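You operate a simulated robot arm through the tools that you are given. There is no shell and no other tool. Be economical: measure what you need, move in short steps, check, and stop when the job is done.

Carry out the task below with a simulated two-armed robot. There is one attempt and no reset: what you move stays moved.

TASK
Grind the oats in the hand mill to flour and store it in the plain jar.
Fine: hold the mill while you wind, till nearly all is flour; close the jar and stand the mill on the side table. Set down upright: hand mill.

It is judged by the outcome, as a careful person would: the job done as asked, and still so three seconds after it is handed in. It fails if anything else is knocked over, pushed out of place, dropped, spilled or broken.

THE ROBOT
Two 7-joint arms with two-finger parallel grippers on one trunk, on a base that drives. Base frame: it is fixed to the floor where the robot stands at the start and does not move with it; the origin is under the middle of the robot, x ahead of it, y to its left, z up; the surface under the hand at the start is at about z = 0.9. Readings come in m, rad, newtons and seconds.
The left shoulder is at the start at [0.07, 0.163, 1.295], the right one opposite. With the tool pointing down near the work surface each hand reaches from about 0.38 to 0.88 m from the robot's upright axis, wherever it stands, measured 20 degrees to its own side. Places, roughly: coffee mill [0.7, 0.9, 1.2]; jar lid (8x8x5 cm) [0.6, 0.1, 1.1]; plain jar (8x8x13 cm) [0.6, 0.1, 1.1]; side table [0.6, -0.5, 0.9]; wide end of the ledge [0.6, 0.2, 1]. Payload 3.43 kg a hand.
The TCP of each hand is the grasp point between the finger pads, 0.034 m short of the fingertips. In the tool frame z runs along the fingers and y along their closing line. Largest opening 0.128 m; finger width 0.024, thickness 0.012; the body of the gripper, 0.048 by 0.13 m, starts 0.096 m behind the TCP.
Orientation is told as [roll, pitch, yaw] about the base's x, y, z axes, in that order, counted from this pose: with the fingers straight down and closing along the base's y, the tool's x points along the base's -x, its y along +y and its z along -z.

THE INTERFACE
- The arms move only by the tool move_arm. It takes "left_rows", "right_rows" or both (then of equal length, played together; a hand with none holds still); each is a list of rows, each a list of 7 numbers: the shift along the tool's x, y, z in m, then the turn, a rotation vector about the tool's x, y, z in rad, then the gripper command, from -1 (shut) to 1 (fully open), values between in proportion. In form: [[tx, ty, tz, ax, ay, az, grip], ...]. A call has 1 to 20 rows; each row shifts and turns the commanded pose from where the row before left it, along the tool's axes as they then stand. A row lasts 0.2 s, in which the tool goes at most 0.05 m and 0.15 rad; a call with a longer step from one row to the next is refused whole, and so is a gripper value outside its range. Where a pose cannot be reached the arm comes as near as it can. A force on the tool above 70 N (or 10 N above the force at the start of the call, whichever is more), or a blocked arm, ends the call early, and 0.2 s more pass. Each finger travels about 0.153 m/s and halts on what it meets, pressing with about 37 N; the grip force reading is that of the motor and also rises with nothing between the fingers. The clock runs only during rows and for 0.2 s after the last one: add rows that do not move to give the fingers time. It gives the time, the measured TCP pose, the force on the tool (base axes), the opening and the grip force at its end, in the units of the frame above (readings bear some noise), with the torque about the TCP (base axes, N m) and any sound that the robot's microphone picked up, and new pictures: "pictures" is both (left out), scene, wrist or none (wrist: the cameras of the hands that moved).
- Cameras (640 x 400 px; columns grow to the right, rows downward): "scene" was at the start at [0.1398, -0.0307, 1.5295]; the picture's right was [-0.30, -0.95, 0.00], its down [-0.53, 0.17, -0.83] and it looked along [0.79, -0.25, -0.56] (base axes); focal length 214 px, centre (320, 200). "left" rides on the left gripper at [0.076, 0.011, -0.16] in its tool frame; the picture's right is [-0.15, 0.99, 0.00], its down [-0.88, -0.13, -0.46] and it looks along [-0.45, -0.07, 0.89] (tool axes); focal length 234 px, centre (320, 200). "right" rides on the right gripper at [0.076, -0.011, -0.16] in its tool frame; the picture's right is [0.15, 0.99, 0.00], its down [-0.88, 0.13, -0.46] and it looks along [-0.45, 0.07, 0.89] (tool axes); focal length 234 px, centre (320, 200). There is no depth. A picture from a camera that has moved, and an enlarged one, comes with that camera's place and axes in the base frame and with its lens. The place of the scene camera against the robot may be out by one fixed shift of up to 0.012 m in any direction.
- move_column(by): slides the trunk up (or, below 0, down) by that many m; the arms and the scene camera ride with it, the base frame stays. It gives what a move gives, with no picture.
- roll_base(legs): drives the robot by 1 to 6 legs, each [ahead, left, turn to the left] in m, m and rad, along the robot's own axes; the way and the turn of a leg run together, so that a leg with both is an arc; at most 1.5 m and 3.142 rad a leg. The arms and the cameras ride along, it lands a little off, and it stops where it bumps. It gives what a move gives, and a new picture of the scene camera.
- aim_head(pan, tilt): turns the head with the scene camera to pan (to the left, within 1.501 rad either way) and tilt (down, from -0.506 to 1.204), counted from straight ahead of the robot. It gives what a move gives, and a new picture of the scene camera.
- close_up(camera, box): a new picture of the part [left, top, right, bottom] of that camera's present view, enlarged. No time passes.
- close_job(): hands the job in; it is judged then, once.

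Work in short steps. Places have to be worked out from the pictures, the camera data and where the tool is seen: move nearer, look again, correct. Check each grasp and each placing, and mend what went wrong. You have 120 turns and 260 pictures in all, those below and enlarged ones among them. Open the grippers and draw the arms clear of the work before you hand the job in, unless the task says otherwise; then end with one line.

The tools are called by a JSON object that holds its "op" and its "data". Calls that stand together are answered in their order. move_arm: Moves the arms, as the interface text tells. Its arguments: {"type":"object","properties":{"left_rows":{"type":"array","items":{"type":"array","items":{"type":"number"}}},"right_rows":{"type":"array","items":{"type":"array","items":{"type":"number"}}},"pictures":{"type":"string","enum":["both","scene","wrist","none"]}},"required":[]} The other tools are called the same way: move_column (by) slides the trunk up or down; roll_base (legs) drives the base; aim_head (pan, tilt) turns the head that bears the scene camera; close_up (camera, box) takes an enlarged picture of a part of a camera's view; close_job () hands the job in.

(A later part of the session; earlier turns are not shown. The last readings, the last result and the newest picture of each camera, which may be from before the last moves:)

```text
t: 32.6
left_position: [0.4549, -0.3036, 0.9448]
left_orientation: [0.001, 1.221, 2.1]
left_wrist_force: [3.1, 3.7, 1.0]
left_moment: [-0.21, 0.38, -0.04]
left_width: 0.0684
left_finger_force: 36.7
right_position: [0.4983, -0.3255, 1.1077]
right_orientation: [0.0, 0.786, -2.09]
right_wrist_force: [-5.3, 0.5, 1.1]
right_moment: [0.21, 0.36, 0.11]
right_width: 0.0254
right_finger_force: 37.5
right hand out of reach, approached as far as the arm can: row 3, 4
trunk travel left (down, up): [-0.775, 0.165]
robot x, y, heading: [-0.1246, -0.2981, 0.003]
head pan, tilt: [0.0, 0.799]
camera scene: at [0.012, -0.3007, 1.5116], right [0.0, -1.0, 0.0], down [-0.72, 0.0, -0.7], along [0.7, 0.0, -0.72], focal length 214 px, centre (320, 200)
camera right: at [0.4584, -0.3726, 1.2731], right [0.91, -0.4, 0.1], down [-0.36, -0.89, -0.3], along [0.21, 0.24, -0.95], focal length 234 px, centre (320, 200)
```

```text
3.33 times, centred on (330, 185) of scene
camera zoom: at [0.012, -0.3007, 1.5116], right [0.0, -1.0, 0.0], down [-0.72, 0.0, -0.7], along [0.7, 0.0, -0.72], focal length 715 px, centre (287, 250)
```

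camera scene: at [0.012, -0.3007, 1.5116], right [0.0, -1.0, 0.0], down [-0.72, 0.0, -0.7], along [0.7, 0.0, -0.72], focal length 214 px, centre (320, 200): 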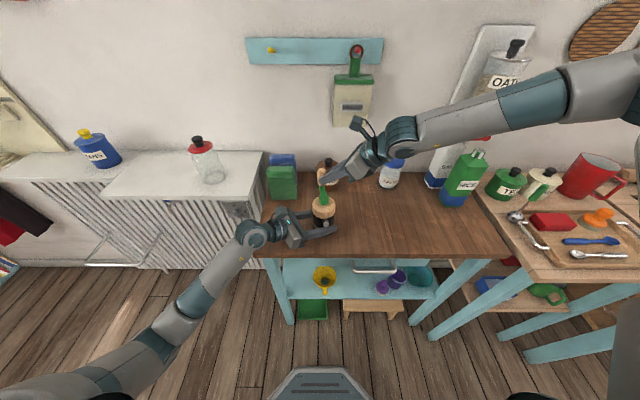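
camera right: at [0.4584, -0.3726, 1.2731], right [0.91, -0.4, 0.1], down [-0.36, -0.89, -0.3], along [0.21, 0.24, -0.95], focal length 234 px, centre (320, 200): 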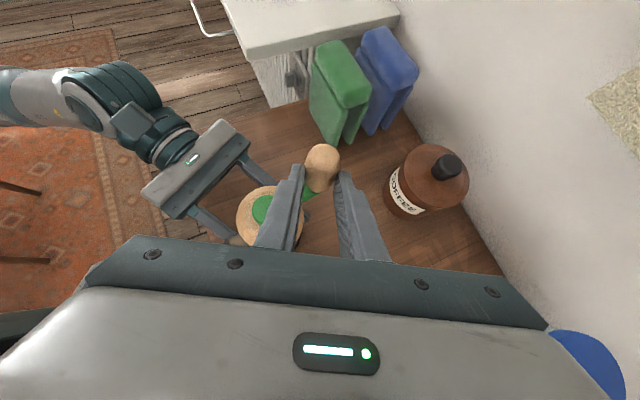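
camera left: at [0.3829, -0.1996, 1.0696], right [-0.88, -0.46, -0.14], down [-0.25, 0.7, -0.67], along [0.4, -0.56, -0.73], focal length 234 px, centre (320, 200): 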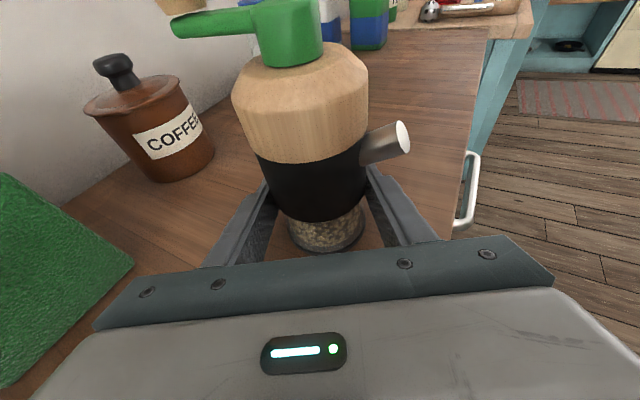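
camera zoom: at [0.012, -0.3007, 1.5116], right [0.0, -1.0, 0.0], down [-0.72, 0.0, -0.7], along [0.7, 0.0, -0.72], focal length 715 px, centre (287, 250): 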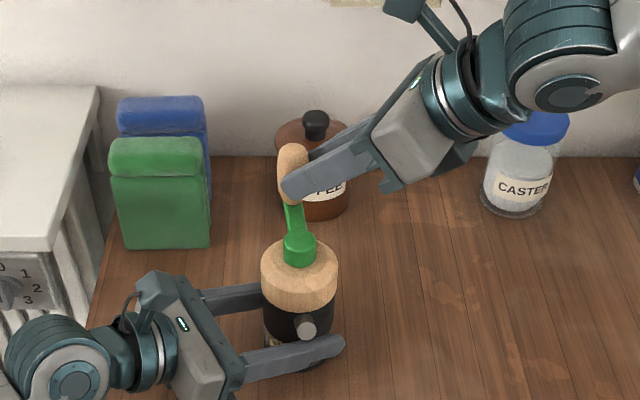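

The arm stopped ~2.5 cm short (joint limits), so I only have the knob by the fingertips. I'll release, back off, and yaw the hand to point more forward, which should give more reach.

{"op": "move_arm", "data": {"right_rows": [[0, 0, 0, 0, 0, 0, 0], [0, 0, 0, 0, 0, 0, 0], [0, 0, -0.03, 0, 0, 0, 0], [0, 0, -0.03, 0, 0, 0, 0], [0, 0, 0, -0.0926, 0, 0.0926, 0], [0, 0, 0, -0.0926, 0, 0.0926, 0], [0, 0, 0, -0.0926, 0, 0.0926, 0], [0, 0, 0, -0.0926, 0, 0.0926, 0], [0, 0, 0, 0, 0, 0, 0]]}}

```text
t: 34.6
left_position: [0.4543, -0.3019, 0.9443]
left_orientation: [0.0, 1.222, 2.1]
left_wrist_force: [-0.4, 2.8, 1.1]
left_moment: [-0.05, -0.11, 0.04]
left_width: 0.0686
left_finger_force: 36.6
right_position: [0.4793, -0.3621, 1.1502]
right_orientation: [0.001, 0.785, -2.616]
right_wrist_force: [-0.5, 0.5, -0.1]
right_moment: [-0.01, -0.01, 0.0]
right_width: 0.064
right_finger_force: 0.1
trunk travel left (down, up): [-0.775, 0.165]
robot x, y, heading: [-0.1251, -0.3013, 0.002]
head pan, tilt: [0.0, 0.799]
camera scene: at [0.0119, -0.301, 1.5116], right [0.0, -1.0, 0.0], down [-0.72, 0.0, -0.7], along [0.7, 0.0, -0.72], focal length 214 px, centre (320, 200)
camera right: at [0.4202, -0.3837, 1.3167], right [0.59, -0.8, 0.1], down [-0.75, -0.59, -0.3], along [0.3, 0.1, -0.95], focal length 234 px, centre (320, 200)
```

scene: 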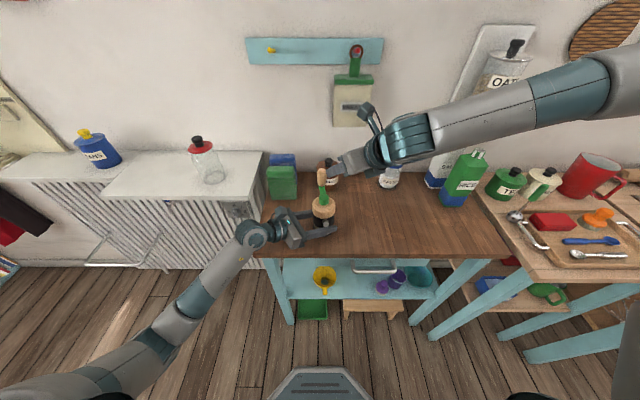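
right: 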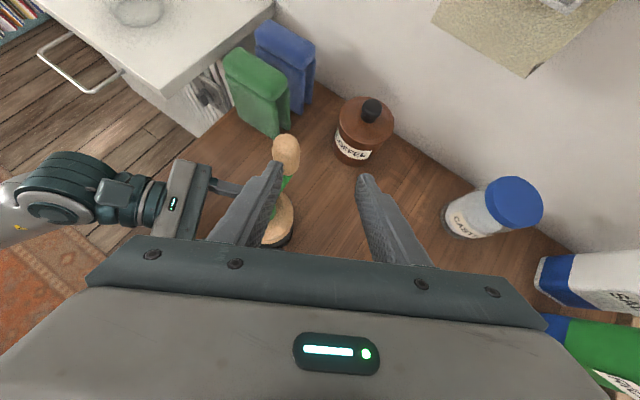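

{"op": "move_arm", "data": {"right_rows": [[0.0023, -0.0184, -0.0118, 0, 0, 0, 0], [0.0023, -0.0184, -0.0118, 0, 0, 0, 0], [0, 0, 0, 0, 0, 0, 0], [0, 0, 0.03, 0, 0, 0, 0], [0, 0, 0.03, 0, 0, 0, 0], [0, 0, 0.02, 0, 0, 0, 0], [0, 0, 0.016, 0, 0, 0, 0], [0, 0, 0, 0, 0, 0, 0]]}}

{"op": "close_up", "data": {"camera": "scene", "box": [260, 125, 400, 245]}}

```text
t: 36.4
left_position: [0.4541, -0.3036, 0.945]
left_orientation: [-0.014, 1.222, 2.084]
left_wrist_force: [5.7, 1.2, -0.3]
left_moment: [-0.12, -0.31, 0.3]
left_width: 0.0691
left_finger_force: 37.0
right_position: [0.4997, -0.363, 1.1228]
right_orientation: [0.001, 0.782, -2.616]
right_wrist_force: [-0.1, -1.5, -1.0]
right_moment: [0.14, -0.13, 0.08]
right_width: 0.0642
right_finger_force: 0.1
right hand out of reach, approached as far as the arm can: row 4, 5, 6, 7
trunk travel left (down, up): [-0.775, 0.165]
robot x, y, heading: [-0.1257, -0.3026, 0.002]
head pan, tilt: [0.0, 0.799]
camera scene: at [0.0114, -0.3025, 1.512], right [0.0, -1.0, 0.0], down [-0.72, 0.0, -0.7], along [0.7, 0.0, -0.72], focal length 214 px, centre (320, 200)
camera right: at [0.4415, -0.3829, 1.2903], right [0.58, -0.8, 0.1], down [-0.75, -0.59, -0.3], along [0.3, 0.09, -0.95], focal length 234 px, centre (320, 200)
```

scene: 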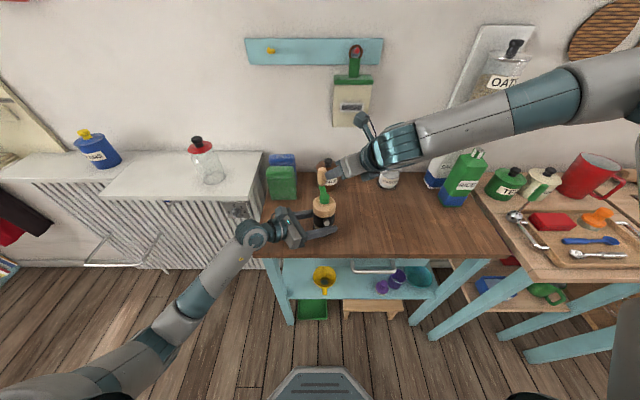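
right: 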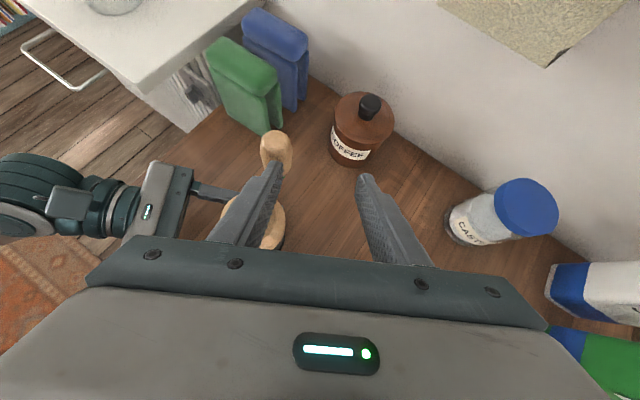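

```text
3.33 times, centred on (330, 185) of scene
camera zoom: at [0.0114, -0.3025, 1.512], right [0.0, -1.0, 0.0], down [-0.72, 0.0, -0.7], along [0.7, 0.0, -0.72], focal length 715 px, centre (287, 250)
```

zoom: 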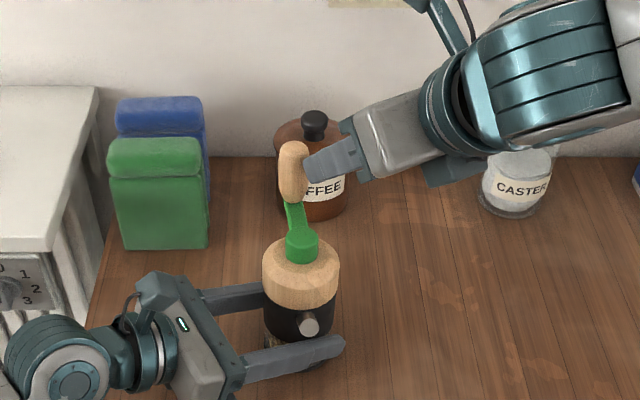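

The right arm runs out of travel to the left. I'll release the mill, retract both hands, and shift the base 0.16 m left so the mill is more central to the right arm.

{"op": "move_arm", "data": {"right_rows": [[0, 0, -0.04, 0, 0, 0, 0], [0, 0, -0.04, 0, 0, 0, 0], [0, 0, -0.04, 0, 0, 0, 0], [0, 0, 0, 0, 0, 0, 0], [0, 0, 0, 0, 0, 0, 0], [0, 0, 0, 0, 0, 0, 0], [0, 0, 0, 0, 0, 0, 0], [0, 0, 0, 0, 0, 0, 0]], "left_rows": [[0, 0, 0, 0, 0, 0, -1], [0, 0, 0, 0, 0, 0, 0.2], [0, 0, 0, 0, 0, 0, 0.6], [0, 0, 0, 0, 0, 0, 1], [0, 0, 0, 0, 0, 0, 1], [0, 0, -0.04, 0, 0, 0, 1], [0, 0, -0.04, 0, 0, 0, 1], [0, 0, -0.04, 0, 0, 0, 1]], "pictures": "none"}}

{"op": "roll_base", "data": {"legs": [[0, 0.16, 0]]}}

```text
t: 38.2
left_position: [0.3992, -0.2055, 0.9855]
left_orientation: [0.002, 1.222, 2.099]
left_wrist_force: [-0.3, 0.1, -0.2]
left_moment: [-0.03, -0.05, -0.02]
left_width: 0.1278
left_finger_force: 0.0
right_position: [0.4256, -0.4022, 1.2112]
right_orientation: [0.003, 0.786, -2.613]
right_wrist_force: [-0.3, 0.0, 0.8]
right_moment: [-0.02, 0.0, -0.01]
right_width: 0.064
right_finger_force: 0.0
trunk travel left (down, up): [-0.775, 0.165]
robot x, y, heading: [-0.1239, -0.2958, -0.001]
head pan, tilt: [0.0, 0.799]
```

```text
t: 39.6
left_position: [0.3983, -0.0449, 0.9847]
left_orientation: [-0.001, 1.22, 2.097]
left_wrist_force: [0.4, -0.1, -0.4]
left_moment: [0.01, -0.01, 0.0]
left_width: 0.128
left_finger_force: 0.0
right_position: [0.4256, -0.2422, 1.2114]
right_orientation: [-0.002, 0.785, -2.615]
right_wrist_force: [0.0, -0.1, 0.6]
right_moment: [0.01, 0.0, -0.02]
right_width: 0.0643
right_finger_force: 0.0
trunk travel left (down, up): [-0.775, 0.165]
robot x, y, heading: [-0.1225, -0.1365, -0.0]
head pan, tilt: [0.0, 0.799]
camera scene: at [0.0118, -0.1411, 1.5115], right [0.0, -1.0, 0.0], down [-0.72, 0.0, -0.7], along [0.7, 0.0, -0.72], focal length 214 px, centre (320, 200)
```

scene: 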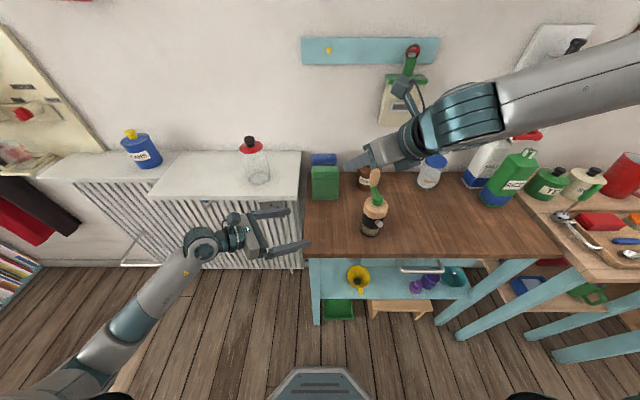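

{"op": "move_arm", "data": {"left_rows": [[0.0093, 0.0155, 0.0303, 0, 0, 0, 1], [0.0093, 0.0155, 0.0303, 0, 0, 0, 1], [0.0093, 0.0155, 0.0303, 0, 0, 0, 1], [0.0093, 0.0155, 0.0303, 0, 0, 0, 1], [0.0093, 0.0155, 0.0303, 0, 0, 0, 1], [0, 0, 0, 0, 0, 0, 1]], "pictures": "wrist"}}

```text
t: 41.0
left_position: [0.409, -0.2203, 0.9755]
left_orientation: [0.002, 1.223, 2.1]
left_wrist_force: [0.0, -0.4, -0.3]
left_moment: [0.01, 0.03, -0.02]
left_width: 0.1281
left_finger_force: 0.1
right_position: [0.4258, -0.2399, 1.2112]
right_orientation: [0.002, 0.786, -2.613]
right_wrist_force: [0.1, -0.5, -0.8]
right_moment: [-0.03, -0.01, -0.04]
right_width: 0.0641
right_finger_force: 0.0
trunk travel left (down, up): [-0.775, 0.165]
robot x, y, heading: [-0.1226, -0.1344, 0.006]
head pan, tilt: [0.0, 0.799]
camera left: at [0.3361, -0.1174, 1.1005], right [-0.88, -0.46, -0.14], down [-0.26, 0.7, -0.67], along [0.4, -0.56, -0.73], focal length 234 px, centre (320, 200)
```

left: 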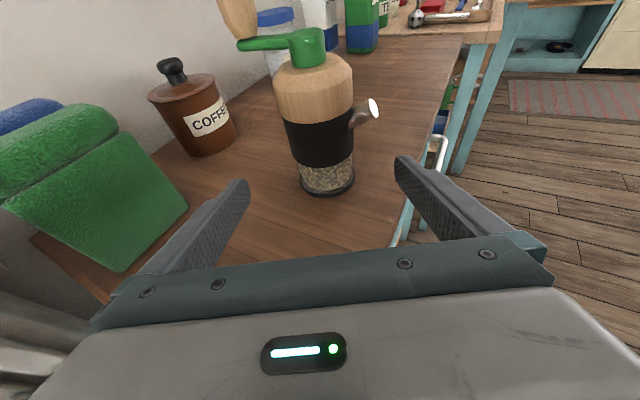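

{"op": "move_arm", "data": {"left_rows": [[0, 0.005, 0, 0, 0, 0, 1], [0, 0, 0.03, 0, 0, 0, 1], [0, 0, 0.03, 0, 0, 0, 1], [0, 0, 0.03, 0, 0, 0, 1], [0, 0, 0.008, 0, 0, 0, 1], [0, 0, 0, 0, 0, 0, 0.3], [0, 0, 0, 0, 0, 0, 0.1], [0, 0, 0, 0, 0, 0, -0.2], [0, 0, 0, 0, 0, 0, -1], [0, 0, 0, 0, 0, 0, -1], [0, 0, 0, 0, 0, 0, -1]], "pictures": "wrist"}}

{"op": "close_up", "data": {"camera": "right", "box": [0, 0, 640, 400]}}

```text
t: 43.4
left_position: [0.4544, -0.3013, 0.9412]
left_orientation: [0.0, 1.222, 2.098]
left_wrist_force: [-2.0, -2.6, 0.0]
left_moment: [-0.02, 0.02, -0.06]
left_width: 0.0684
left_finger_force: 36.7
right_position: [0.4249, -0.2402, 1.211]
right_orientation: [0.0, 0.787, -2.614]
right_wrist_force: [0.0, -0.4, -0.4]
right_moment: [-0.01, -0.04, -0.01]
right_width: 0.0642
right_finger_force: 0.0
trunk travel left (down, up): [-0.775, 0.165]
robot x, y, heading: [-0.1237, -0.1359, 0.005]
head pan, tilt: [0.0, 0.799]
camera left: at [0.3805, -0.1997, 1.0672], right [-0.88, -0.45, -0.14], down [-0.25, 0.7, -0.67], along [0.4, -0.56, -0.73], focal length 234 px, centre (320, 200)
```

left: 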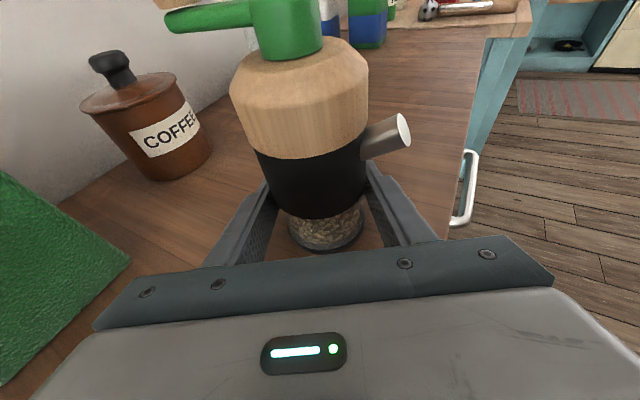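

```text
1.00 times, centred on (320, 200) of right (not enlarged: the box is as wide or as high as the picture)
camera zoom: at [0.3676, -0.262, 1.3771], right [0.59, -0.8, 0.1], down [-0.75, -0.59, -0.3], along [0.3, 0.1, -0.95], focal length 234 px, centre (320, 200)
```

zoom: 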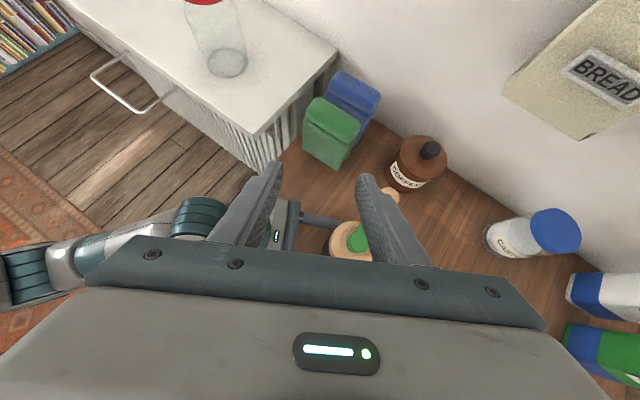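

{"op": "move_arm", "data": {"right_rows": [[-0.01, 0.0315, 0.0, 0, 0, 0, 0], [-0.016, 0.0315, 0.0, 0, 0, 0, 0], [-0.0247, 0.0313, 0.0129, 0, 0, 0, 0], [0, 0, 0, 0, 0, 0, 0]], "pictures": "wrist"}}

```text
t: 44.4
left_position: [0.4546, -0.3016, 0.9415]
left_orientation: [0.001, 1.221, 2.1]
left_wrist_force: [2.0, -0.4, 1.0]
left_moment: [0.16, -0.06, -0.04]
left_width: 0.0684
left_finger_force: 36.7
right_position: [0.4522, -0.3357, 1.1665]
right_orientation: [0.001, 0.786, -2.613]
right_wrist_force: [0.2, -0.7, -0.4]
right_moment: [-0.01, 0.03, -0.01]
right_width: 0.0641
right_finger_force: 0.1
trunk travel left (down, up): [-0.775, 0.165]
robot x, y, heading: [-0.1236, -0.1345, 0.005]
head pan, tilt: [0.0, 0.799]
camera right: at [0.3932, -0.3566, 1.3323], right [0.59, -0.8, 0.1], down [-0.75, -0.59, -0.3], along [0.3, 0.1, -0.95], focal length 234 px, centre (320, 200)
```

right: 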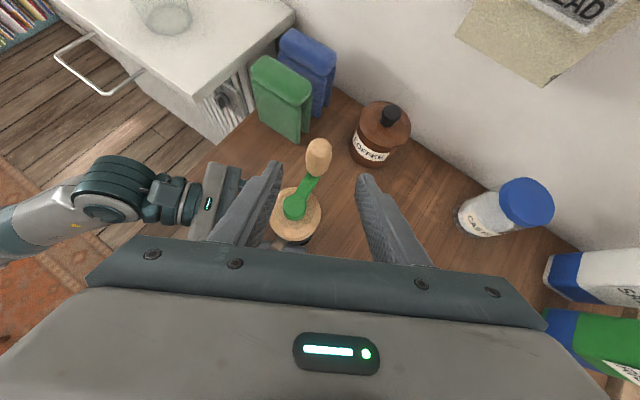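

{"op": "move_arm", "data": {"right_rows": [[-0.002, -0.001, 0.03, 0, 0, 0, 0], [-0.002, -0.001, 0.03, 0, 0, 0, 0], [-0.002, -0.001, 0.025, 0, 0, 0, 0], [0, 0, 0.01, 0, 0, 0, 0], [0, 0, 0, 0, 0, 0, 0], [0, 0, 0, 0, 0, 0, -0.3], [0, 0, 0, 0, 0, 0, -0.5], [0, 0, 0, 0, 0, 0, -0.8], [0, 0, 0, 0, 0, 0, -0.8]]}}

{"op": "close_up", "data": {"camera": "scene", "box": [310, 125, 450, 245]}}

```text
t: 46.4
left_position: [0.4537, -0.302, 0.9416]
left_orientation: [0.0, 1.221, 2.096]
left_wrist_force: [-5.7, 2.2, 0.4]
left_moment: [-0.4, -0.62, 0.04]
left_width: 0.0684
left_finger_force: 36.4
right_position: [0.5041, -0.3018, 1.0954]
right_orientation: [0.002, 0.786, -2.617]
right_wrist_force: [3.5, -0.9, -0.2]
right_moment: [0.6, 0.38, 0.02]
right_width: 0.0255
right_finger_force: 36.4
trunk travel left (down, up): [-0.775, 0.165]
robot x, y, heading: [-0.1243, -0.1385, 0.005]
head pan, tilt: [0.0, 0.799]
camera scene: at [0.0117, -0.1393, 1.5116], right [0.0, -1.0, 0.0], down [-0.72, 0.0, -0.7], along [0.7, 0.0, -0.72], focal length 214 px, centre (320, 200)
camera right: at [0.4465, -0.3229, 1.2609], right [0.59, -0.8, 0.1], down [-0.75, -0.59, -0.3], along [0.3, 0.1, -0.95], focal length 234 px, centre (320, 200)
```

scene: 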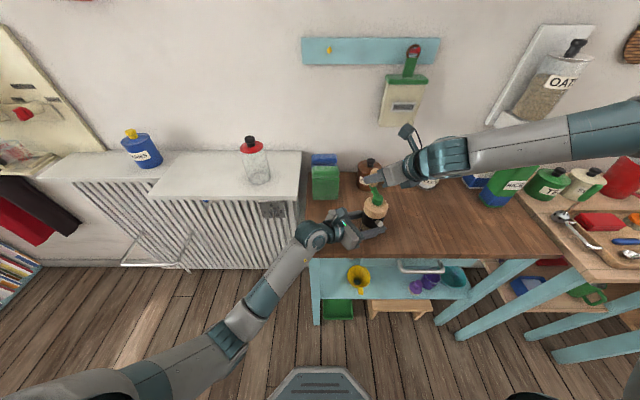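
right: 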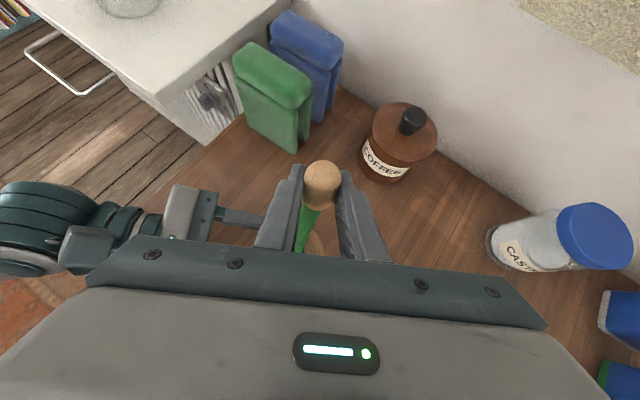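

```text
3.33 times, centred on (380, 185) of scene
camera zoom: at [0.0117, -0.1393, 1.5116], right [0.0, -1.0, 0.0], down [-0.72, 0.0, -0.7], along [0.7, 0.0, -0.72], focal length 715 px, centre (120, 250)
```

zoom: 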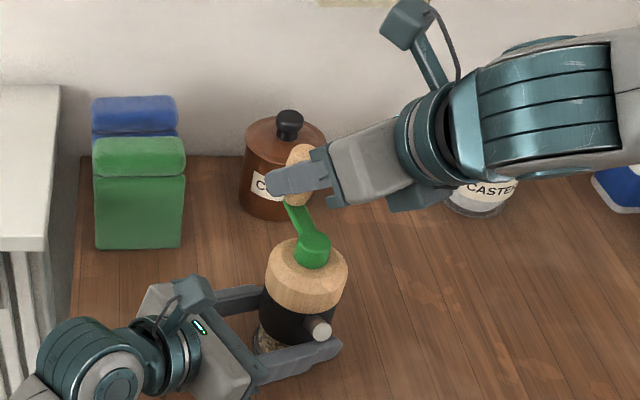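

Knob gripped and mill held. Start winding: a quarter turn clockwise (seen from above) about (0.456, −0.304), radius 0.052.

{"op": "move_arm", "data": {"right_rows": [[-0.00389, 0.00859, -0.00389, 0, 0, 0, -0.8], [-0.005, 0.00735, -0.005, 0, 0, 0, -0.8], [-0.00591, 0.00583, -0.00591, 0, 0, 0, -0.8], [-0.0066, 0.00408, -0.0066, 0, 0, 0, -0.8], [-0.00704, 0.00219, -0.00704, 0, 0, 0, -0.8], [-0.00721, 0.0002, -0.00721, 0, 0, 0, -0.8], [-0.0071, -0.00179, -0.0071, 0, 0, 0, -0.8], [-0.00671, -0.00372, -0.00671, 0, 0, 0, -0.8]]}}

{"op": "close_up", "data": {"camera": "scene", "box": [310, 125, 450, 245]}}

```text
t: 48.2
left_position: [0.4537, -0.3006, 0.9431]
left_orientation: [-0.007, 1.223, 2.097]
left_wrist_force: [1.0, 27.2, 0.0]
left_moment: [-0.92, 1.21, 0.05]
left_width: 0.0683
left_finger_force: 37.2
right_position: [0.4515, -0.36, 1.0974]
right_orientation: [0.008, 0.789, -2.613]
right_wrist_force: [2.9, -33.0, 35.9]
right_moment: [-1.44, -1.08, -0.23]
right_width: 0.0276
right_finger_force: 37.2
trunk travel left (down, up): [-0.775, 0.165]
robot x, y, heading: [-0.1232, -0.1355, 0.004]
head pan, tilt: [0.0, 0.799]
camera scene: at [0.0079, -0.1399, 1.5121], right [0.0, -1.0, 0.0], down [-0.72, 0.0, -0.7], along [0.7, 0.0, -0.72], focal length 214 px, centre (320, 200)
camera right: at [0.3931, -0.3787, 1.2624], right [0.58, -0.8, 0.11], down [-0.75, -0.59, -0.3], along [0.31, 0.1, -0.95], focal length 234 px, centre (320, 200)
```

scene: 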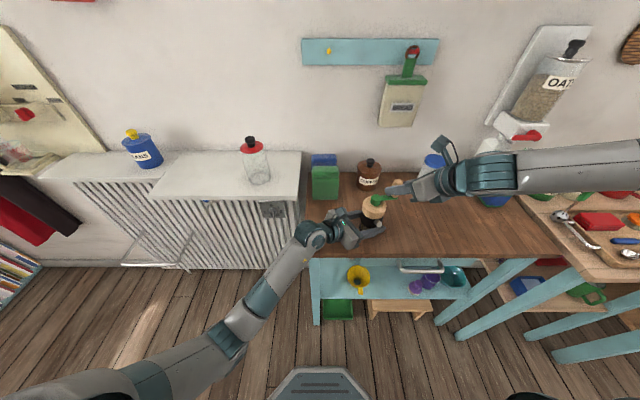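
right: 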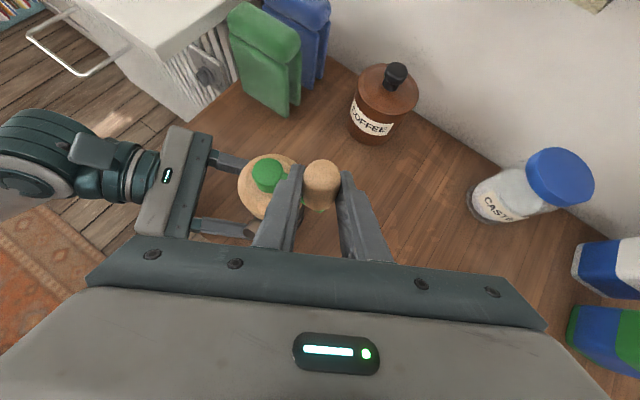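

```text
3.33 times, centred on (380, 185) of scene
camera zoom: at [0.0079, -0.1399, 1.5121], right [0.0, -1.0, 0.0], down [-0.72, 0.0, -0.7], along [0.7, 0.0, -0.72], focal length 715 px, centre (120, 250)
```

zoom: 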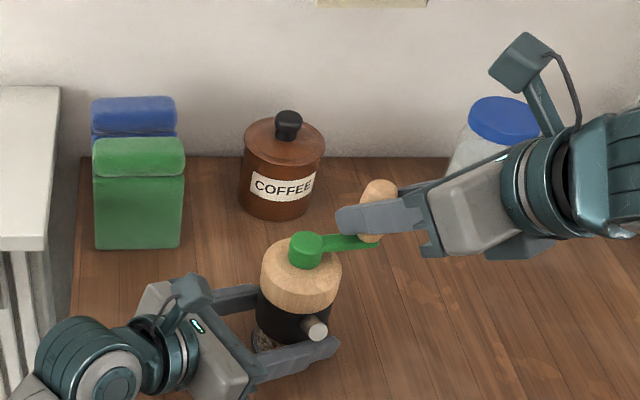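

The crank turns, but the right hand shows an upward push of ~36 N — fingertips likely press on the crank arm. I'll loosen, rise 12 mm on the knob, and re-grip.

{"op": "move_arm", "data": {"right_rows": [[0, 0, 0, 0, 0, 0, -0.45], [0, 0, 0, 0, 0, 0, -0.45], [0.0043, 0, -0.0043, 0, 0, 0, -0.45], [0.0043, 0, -0.0043, 0, 0, 0, -0.45], [0, 0, 0, 0, 0, 0, -0.45]], "pictures": "wrist"}}

{"op": "close_up", "data": {"camera": "left", "box": [200, 0, 440, 260]}}

```text
t: 49.4
left_position: [0.4522, -0.3032, 0.9431]
left_orientation: [0.002, 1.222, 2.099]
left_wrist_force: [-7.7, -2.0, 4.3]
left_moment: [0.19, 0.48, 0.16]
left_width: 0.068
left_finger_force: 36.6
right_position: [0.4515, -0.3563, 1.1065]
right_orientation: [0.0, 0.786, -2.615]
right_wrist_force: [0.4, -0.3, 0.1]
right_moment: [0.02, -0.01, -0.03]
right_width: 0.0351
right_finger_force: 0.0
trunk travel left (down, up): [-0.775, 0.165]
robot x, y, heading: [-0.1241, -0.1385, 0.006]
head pan, tilt: [0.0, 0.799]
camera right: at [0.3945, -0.3779, 1.2725], right [0.59, -0.8, 0.1], down [-0.75, -0.59, -0.3], along [0.3, 0.1, -0.95], focal length 234 px, centre (320, 200)
```

right: 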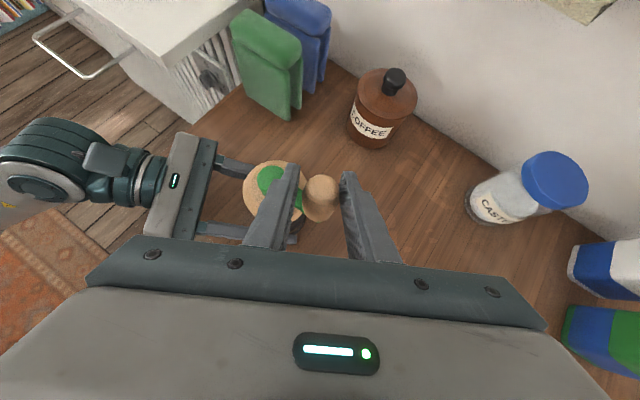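

```text
1.54 times, centred on (320, 130) of left
camera zoom: at [0.3794, -0.2, 1.0679], right [-0.88, -0.45, -0.14], down [-0.25, 0.7, -0.67], along [0.4, -0.56, -0.73], focal length 360 px, centre (320, 308)
```

zoom: 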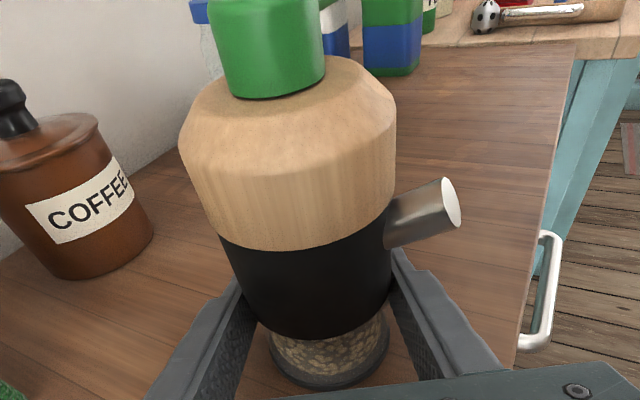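

Released forces vanish. Axis is at (0.452, −0.302), knob at −90°. Re-grip and wind the second quarter.

{"op": "move_arm", "data": {"right_rows": [[0, 0, 0, 0, 0, 0, -0.8], [0, 0, 0, 0, 0, 0, -0.8], [-0.0061, -0.00617, -0.0061, 0, 0, 0, -0.8], [-0.00512, -0.00774, -0.00512, 0, 0, 0, -0.8], [-0.00396, -0.009, -0.00396, 0, 0, 0, -0.8], [-0.00264, -0.00992, -0.00264, 0, 0, 0, -0.8], [-0.00122, -0.01046, -0.00122, 0, 0, 0, -0.8], [0.00025, -0.01059, 0.00025, 0, 0, 0, -0.8], [0.0017, -0.01032, 0.0017, 0, 0, 0, -0.8], [0.0031, -0.00966, 0.0031, 0, 0, 0, -0.8]]}}

{"op": "close_up", "data": {"camera": "scene", "box": [310, 125, 450, 245]}}

```text
t: 51.6
left_position: [0.4534, -0.3031, 0.944]
left_orientation: [-0.003, 1.225, 2.096]
left_wrist_force: [-2.6, 1.6, 23.3]
left_moment: [0.57, 0.81, -0.13]
left_width: 0.0686
left_finger_force: 37.6
right_position: [0.401, -0.3037, 1.106]
right_orientation: [-0.003, 0.78, -2.615]
right_wrist_force: [2.1, -1.8, -23.8]
right_moment: [-0.9, 0.29, 0.0]
right_width: 0.0261
right_finger_force: 36.6
trunk travel left (down, up): [-0.775, 0.165]
robot x, y, heading: [-0.1243, -0.1381, 0.008]
head pan, tilt: [0.0, 0.799]
camera scene: at [0.0128, -0.1389, 1.5114], right [0.0, -1.0, 0.0], down [-0.72, 0.0, -0.7], along [0.7, 0.0, -0.72], focal length 214 px, centre (320, 200)
camera right: at [0.3453, -0.3236, 1.2721], right [0.59, -0.8, 0.1], down [-0.75, -0.59, -0.3], along [0.3, 0.1, -0.95], focal length 234 px, centre (320, 200)
```

scene: 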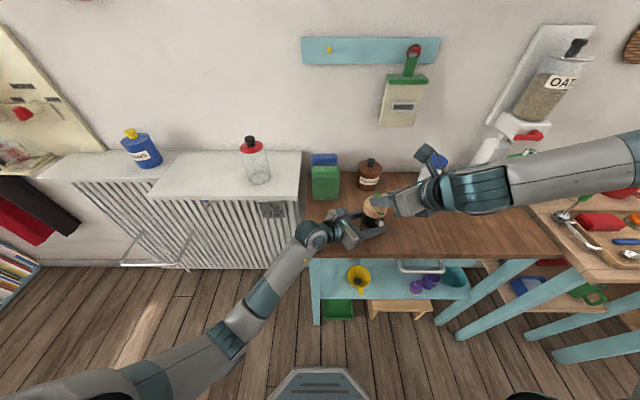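
right: 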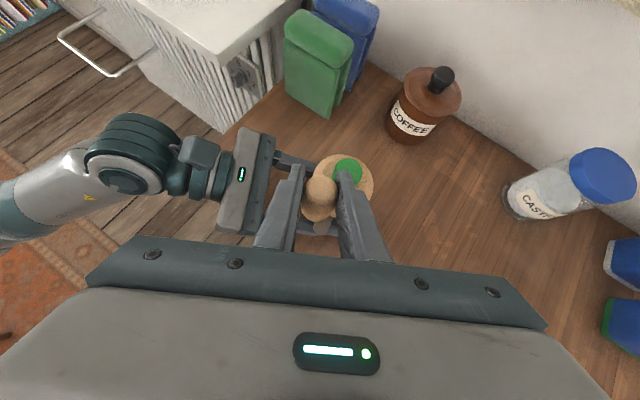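

```text
3.33 times, centred on (380, 185) of scene
camera zoom: at [0.0128, -0.1389, 1.5114], right [0.0, -1.0, 0.0], down [-0.72, 0.0, -0.7], along [0.7, 0.0, -0.72], focal length 715 px, centre (120, 250)
```

zoom: 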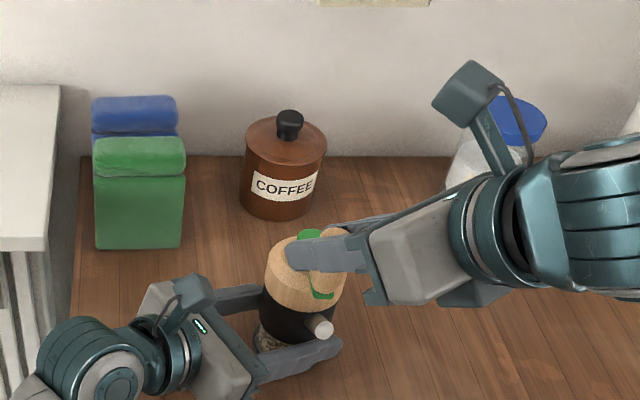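

The crank follows to −180°. Continue the next half turn.

{"op": "move_arm", "data": {"right_rows": [[0.00437, -0.00862, 0.00437, 0, 0, 0, -0.8], [0.00548, -0.00724, 0.00548, 0, 0, 0, -0.8], [0.00637, -0.0056, 0.00637, 0, 0, 0, -0.8], [0.00702, -0.00373, 0.00702, 0, 0, 0, -0.8], [0.0074, -0.00173, 0.0074, 0, 0, 0, -0.8], [0.0075, 0.00035, 0.0075, 0, 0, 0, -0.8], [0.0073, 0.0024, 0.0073, 0, 0, 0, -0.8], [0.00683, 0.00438, 0.00683, 0, 0, 0, -0.8], [0.0061, 0.00617, 0.0061, 0, 0, 0, -0.8], [0.00512, 0.00774, 0.00512, 0, 0, 0, -0.8], [0.00396, 0.009, 0.00396, 0, 0, 0, -0.8], [0.00264, 0.00992, 0.00264, 0, 0, 0, -0.8], [0.00122, 0.01046, 0.00122, 0, 0, 0, -0.8], [-0.00025, 0.01059, -0.00025, 0, 0, 0, -0.8], [-0.0017, 0.01032, -0.0017, 0, 0, 0, -0.8], [-0.0031, 0.00966, -0.0031, 0, 0, 0, -0.8]]}}

{"op": "close_up", "data": {"camera": "left", "box": [200, 0, 440, 260]}}

```text
t: 55.0
left_position: [0.4536, -0.3023, 0.942]
left_orientation: [0.002, 1.222, 2.101]
left_wrist_force: [-5.8, -2.2, 20.3]
left_moment: [0.53, -1.47, -0.12]
left_width: 0.068
left_finger_force: 37.1
right_position: [0.5092, -0.3035, 1.1068]
right_orientation: [0.003, 0.785, -2.614]
right_wrist_force: [5.3, 1.8, -19.5]
right_moment: [-0.17, -0.94, 0.01]
right_width: 0.0261
right_finger_force: 36.9
trunk travel left (down, up): [-0.775, 0.165]
robot x, y, heading: [-0.1279, -0.1371, 0.003]
head pan, tilt: [0.0, 0.799]
camera scene: at [0.0122, -0.1401, 1.5115], right [0.0, -1.0, 0.0], down [-0.72, 0.0, -0.7], along [0.7, 0.0, -0.72], focal length 214 px, centre (320, 200)
camera right: at [0.451, -0.3234, 1.2732], right [0.59, -0.8, 0.1], down [-0.75, -0.59, -0.3], along [0.3, 0.1, -0.95], focal length 234 px, centre (320, 200)
```

scene: 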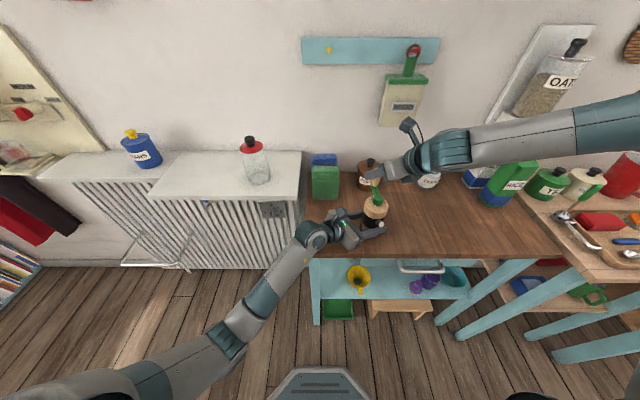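
right: 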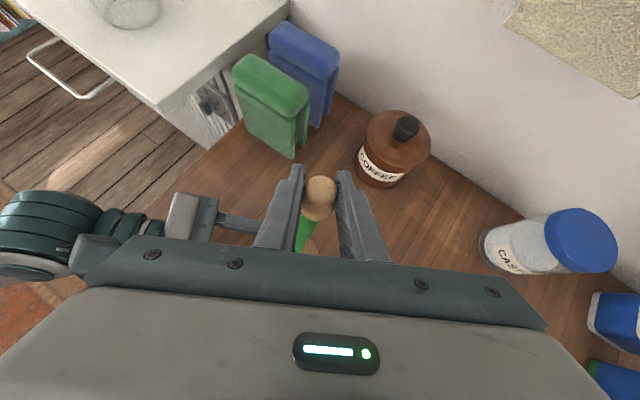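

```text
1.54 times, centred on (320, 130) of left
camera zoom: at [0.3807, -0.2, 1.0672], right [-0.88, -0.45, -0.14], down [-0.25, 0.7, -0.67], along [0.4, -0.56, -0.73], focal length 360 px, centre (320, 308)
```

zoom: 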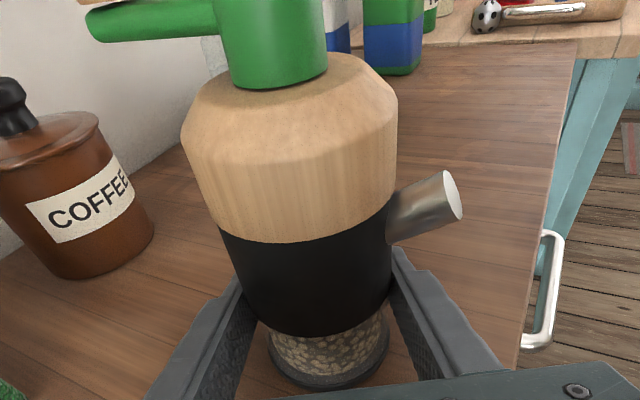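

A full turn works well. Next, two full faster turns (10 rows each), lowering 2 mm to relieve the upward pull.

{"op": "move_arm", "data": {"right_rows": [[-0.01893, 0.02233, -0.01613, 0, 0, 0, -0.8], [-0.02347, 0.00349, -0.02347, 0, 0, 0, -0.8], [-0.02044, -0.01669, -0.02044, 0, 0, 0, -0.8], [-0.0096, -0.03048, -0.0096, 0, 0, 0, -0.8], [0.00491, -0.03264, 0.00491, 0, 0, 0, -0.8], [0.01753, -0.02233, 0.01753, 0, 0, 0, -0.8], [0.02347, -0.00349, 0.02347, 0, 0, 0, -0.8], [0.02044, 0.01669, 0.02044, 0, 0, 0, -0.8], [0.0096, 0.03048, 0.0096, 0, 0, 0, -0.8], [-0.00491, 0.03264, -0.00491, 0, 0, 0, -0.8], [-0.01753, 0.02233, -0.01753, 0, 0, 0, -0.8], [-0.02347, 0.00349, -0.02347, 0, 0, 0, -0.8], [-0.02044, -0.01669, -0.02044, 0, 0, 0, -0.8], [-0.0096, -0.03048, -0.0096, 0, 0, 0, -0.8], [0.00491, -0.03264, 0.00491, 0, 0, 0, -0.8], [0.01753, -0.02233, 0.01753, 0, 0, 0, -0.8], [0.02347, -0.00349, 0.02347, 0, 0, 0, -0.8], [0.02044, 0.01669, 0.02044, 0, 0, 0, -0.8], [0.0096, 0.03048, 0.0096, 0, 0, 0, -0.8], [-0.00491, 0.03264, -0.00491, 0, 0, 0, -0.8]], "pictures": "wrist"}}

{"op": "close_up", "data": {"camera": "left", "box": [200, 0, 440, 260]}}

```text
t: 59.2
left_position: [0.4534, -0.3027, 0.941]
left_orientation: [0.001, 1.219, 2.097]
left_wrist_force: [-23.0, 1.6, -21.4]
left_moment: [-0.14, -2.03, 0.02]
left_width: 0.0678
left_finger_force: 36.8
right_position: [0.5101, -0.3084, 1.1044]
right_orientation: [0.004, 0.786, -2.618]
right_wrist_force: [21.9, -2.8, 16.1]
right_moment: [-0.1, -0.74, 0.06]
right_width: 0.0251
right_finger_force: 37.4
trunk travel left (down, up): [-0.775, 0.165]
robot x, y, heading: [-0.1253, -0.1379, 0.006]
head pan, tilt: [0.0, 0.799]
camera right: at [0.451, -0.3279, 1.2715], right [0.58, -0.81, 0.11], down [-0.75, -0.58, -0.3], along [0.31, 0.1, -0.95], focal length 234 px, centre (320, 200)
```

right: 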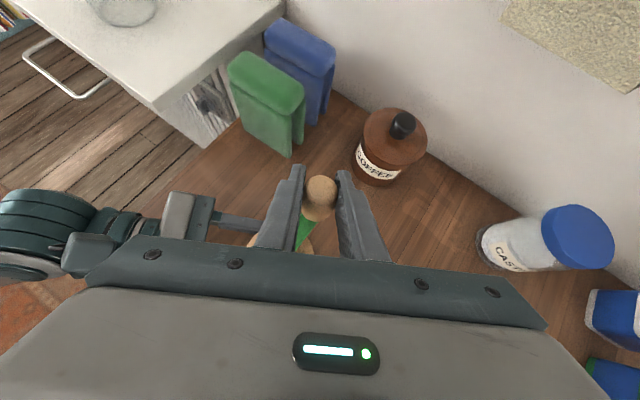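

```text
1.54 times, centred on (320, 130) of left
camera zoom: at [0.3801, -0.2005, 1.0667], right [-0.88, -0.45, -0.14], down [-0.26, 0.7, -0.67], along [0.4, -0.55, -0.73], focal length 360 px, centre (320, 308)
```

zoom: 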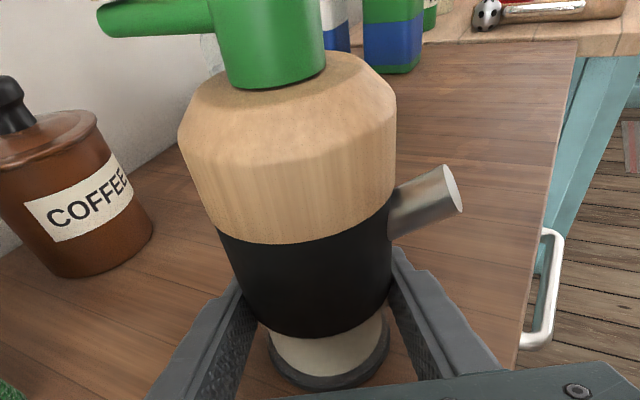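

The glass now shows pale flour. I'll wind two more turns to make sure it's nearly all flour, then compare.

{"op": "close_up", "data": {"camera": "left", "box": [280, 200, 380, 260]}}

{"op": "move_arm", "data": {"right_rows": [[-0.01683, 0.02233, -0.01823, 0, 0, 0, -0.8], [-0.02347, 0.00349, -0.02347, 0, 0, 0, -0.8], [-0.02044, -0.01669, -0.02044, 0, 0, 0, -0.8], [-0.0096, -0.03048, -0.0096, 0, 0, 0, -0.8], [0.00491, -0.03264, 0.00491, 0, 0, 0, -0.8], [0.01753, -0.02233, 0.01753, 0, 0, 0, -0.8], [0.02347, -0.00349, 0.02347, 0, 0, 0, -0.8], [0.02044, 0.01669, 0.02044, 0, 0, 0, -0.8], [0.0096, 0.03048, 0.0096, 0, 0, 0, -0.8], [-0.00491, 0.03264, -0.00491, 0, 0, 0, -0.8], [-0.01753, 0.02233, -0.01753, 0, 0, 0, -0.8], [-0.02347, 0.00349, -0.02347, 0, 0, 0, -0.8], [-0.02044, -0.01669, -0.02044, 0, 0, 0, -0.8], [-0.0096, -0.03048, -0.0096, 0, 0, 0, -0.8], [0.00491, -0.03264, 0.00491, 0, 0, 0, -0.8], [0.01753, -0.02233, 0.01753, 0, 0, 0, -0.8], [0.02347, -0.00349, 0.02347, 0, 0, 0, -0.8], [0.02044, 0.01669, 0.02044, 0, 0, 0, -0.8], [0.0096, 0.03048, 0.0096, 0, 0, 0, -0.8], [-0.00491, 0.03264, -0.00491, 0, 0, 0, -0.8]], "pictures": "none"}}

{"op": "close_up", "data": {"camera": "left", "box": [280, 200, 380, 260]}}

```text
6.40 times, centred on (330, 230) of left
camera zoom: at [0.3801, -0.2005, 1.0667], right [-0.88, -0.45, -0.14], down [-0.26, 0.7, -0.67], along [0.4, -0.55, -0.73], focal length 1499 px, centre (256, 8)
```

zoom: 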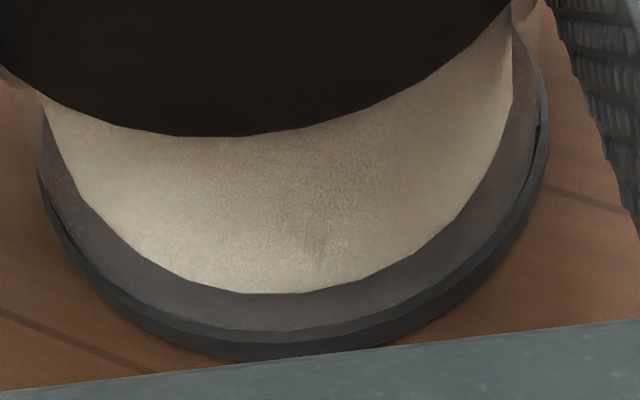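

```text
t: 63.4
left_position: [0.4534, -0.3032, 0.9406]
left_orientation: [-0.006, 1.222, 2.093]
left_wrist_force: [-10.4, -0.1, -4.8]
left_moment: [0.3, -1.67, 0.06]
left_width: 0.0674
left_finger_force: 37.2
right_position: [0.5086, -0.3038, 1.1061]
right_orientation: [-0.001, 0.787, -2.616]
right_wrist_force: [9.4, -1.0, 0.8]
right_moment: [-0.37, 0.04, 0.02]
right_width: 0.0251
right_finger_force: 37.0
trunk travel left (down, up): [-0.775, 0.165]
robot x, y, heading: [-0.1214, -0.135, 0.0]
head pan, tilt: [0.0, 0.799]
```

```text
6.40 times, centred on (330, 230) of left
camera zoom: at [0.3802, -0.2006, 1.0674], right [-0.88, -0.45, -0.14], down [-0.25, 0.7, -0.67], along [0.4, -0.56, -0.73], focal length 1499 px, centre (256, 8)
```

zoom: 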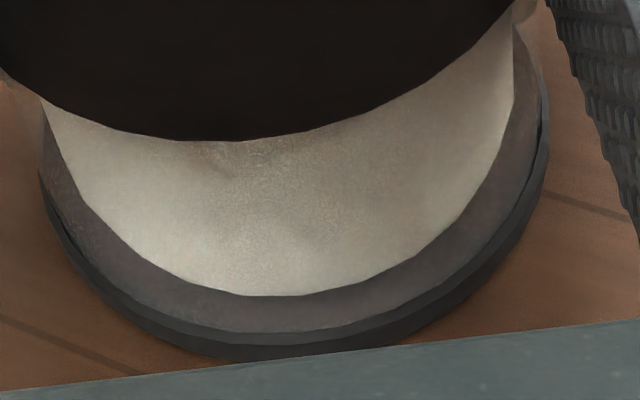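

It still became a bit whiter, so keep winding until it no longer changes.

{"op": "move_arm", "data": {"right_rows": [[-0.01753, 0.02233, -0.01753, 0, 0, 0, -0.8], [-0.02347, 0.00349, -0.02347, 0, 0, 0, -0.8], [-0.02044, -0.01669, -0.02044, 0, 0, 0, -0.8], [-0.0096, -0.03048, -0.0096, 0, 0, 0, -0.8], [0.00491, -0.03264, 0.00491, 0, 0, 0, -0.8], [0.01753, -0.02233, 0.01753, 0, 0, 0, -0.8], [0.02347, -0.00349, 0.02347, 0, 0, 0, -0.8], [0.02044, 0.01669, 0.02044, 0, 0, 0, -0.8], [0.0096, 0.03048, 0.0096, 0, 0, 0, -0.8], [-0.00491, 0.03264, -0.00491, 0, 0, 0, -0.8], [-0.01753, 0.02233, -0.01753, 0, 0, 0, -0.8], [-0.02347, 0.00349, -0.02347, 0, 0, 0, -0.8], [-0.02044, -0.01669, -0.02044, 0, 0, 0, -0.8], [-0.0096, -0.03048, -0.0096, 0, 0, 0, -0.8], [0.00491, -0.03264, 0.00491, 0, 0, 0, -0.8], [0.01753, -0.02233, 0.01753, 0, 0, 0, -0.8], [0.02347, -0.00349, 0.02347, 0, 0, 0, -0.8], [0.02044, 0.01669, 0.02044, 0, 0, 0, -0.8], [0.0096, 0.03048, 0.0096, 0, 0, 0, -0.8], [-0.00491, 0.03264, -0.00491, 0, 0, 0, -0.8]], "pictures": "none"}}

{"op": "move_arm", "data": {"right_rows": [[-0.01753, 0.02233, -0.01753, 0, 0, 0, -0.8], [-0.02347, 0.00349, -0.02347, 0, 0, 0, -0.8], [-0.02044, -0.01669, -0.02044, 0, 0, 0, -0.8], [-0.0096, -0.03048, -0.0096, 0, 0, 0, -0.8], [0.00491, -0.03264, 0.00491, 0, 0, 0, -0.8], [0.01753, -0.02233, 0.01753, 0, 0, 0, -0.8], [0.02347, -0.00349, 0.02347, 0, 0, 0, -0.8], [0.02044, 0.01669, 0.02044, 0, 0, 0, -0.8], [0.0096, 0.03048, 0.0096, 0, 0, 0, -0.8], [-0.00491, 0.03264, -0.00491, 0, 0, 0, -0.8], [-0.01753, 0.02233, -0.01753, 0, 0, 0, -0.8], [-0.02347, 0.00349, -0.02347, 0, 0, 0, -0.8], [-0.02044, -0.01669, -0.02044, 0, 0, 0, -0.8], [-0.0096, -0.03048, -0.0096, 0, 0, 0, -0.8], [0.00491, -0.03264, 0.00491, 0, 0, 0, -0.8], [0.01753, -0.02233, 0.01753, 0, 0, 0, -0.8], [0.02347, -0.00349, 0.02347, 0, 0, 0, -0.8], [0.02044, 0.01669, 0.02044, 0, 0, 0, -0.8], [0.0096, 0.03048, 0.0096, 0, 0, 0, -0.8], [-0.00491, 0.03264, -0.00491, 0, 0, 0, -0.8]], "pictures": "none"}}

{"op": "close_up", "data": {"camera": "left", "box": [280, 200, 380, 260]}}

{"op": "close_up", "data": {"camera": "scene", "box": [310, 125, 450, 245]}}

```text
t: 67.6
left_position: [0.4522, -0.3042, 0.9419]
left_orientation: [-0.003, 1.22, 2.093]
left_wrist_force: [-20.1, 1.1, -4.7]
left_moment: [-0.12, -2.28, 0.0]
left_width: 0.0676
left_finger_force: 36.5
right_position: [0.5094, -0.3053, 1.1062]
right_orientation: [0.004, 0.788, -2.617]
right_wrist_force: [20.8, -1.5, -0.2]
right_moment: [0.01, -1.04, 0.01]
right_width: 0.0252
right_finger_force: 36.8
trunk travel left (down, up): [-0.775, 0.165]
robot x, y, heading: [-0.124, -0.1365, 0.006]
head pan, tilt: [0.0, 0.799]
```

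```text
t: 71.8
left_position: [0.4535, -0.3025, 0.9422]
left_orientation: [-0.004, 1.222, 2.095]
left_wrist_force: [-9.2, 0.4, -8.6]
left_moment: [0.22, -1.19, 0.11]
left_width: 0.0673
left_finger_force: 37.2
right_position: [0.5094, -0.3032, 1.1071]
right_orientation: [-0.001, 0.783, -2.617]
right_wrist_force: [8.6, -1.7, 2.2]
right_moment: [-0.41, -0.01, 0.04]
right_width: 0.0253
right_finger_force: 37.3
trunk travel left (down, up): [-0.775, 0.165]
robot x, y, heading: [-0.1239, -0.1371, 0.003]
head pan, tilt: [0.0, 0.799]
```

```text
6.40 times, centred on (330, 230) of left
camera zoom: at [0.3805, -0.2005, 1.0673], right [-0.88, -0.45, -0.14], down [-0.25, 0.7, -0.67], along [0.4, -0.56, -0.73], focal length 1499 px, centre (256, 8)
```

zoom: 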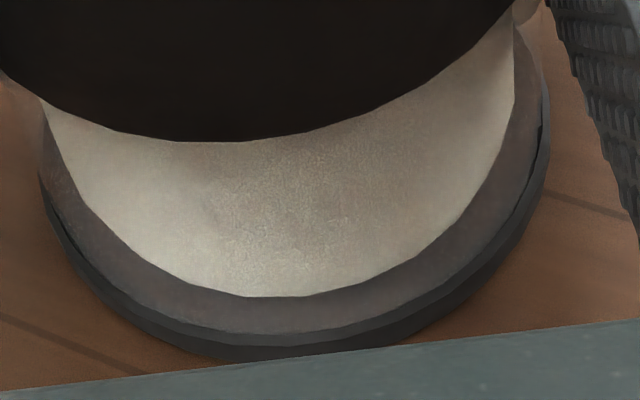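

```text
3.33 times, centred on (380, 185) of scene
camera zoom: at [0.0117, -0.1414, 1.5115], right [0.0, -1.0, 0.0], down [-0.72, 0.0, -0.7], along [0.7, 0.0, -0.72], focal length 715 px, centre (120, 250)
```

zoom: 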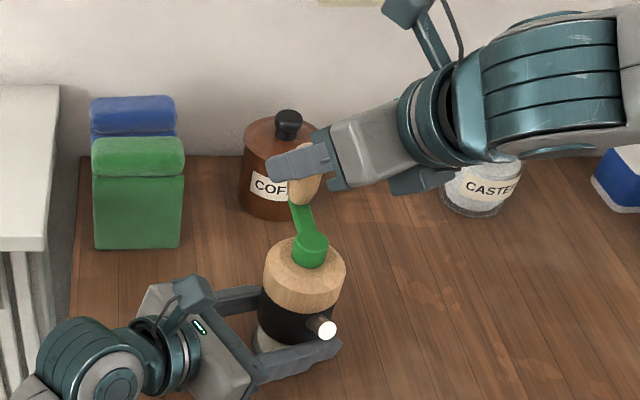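

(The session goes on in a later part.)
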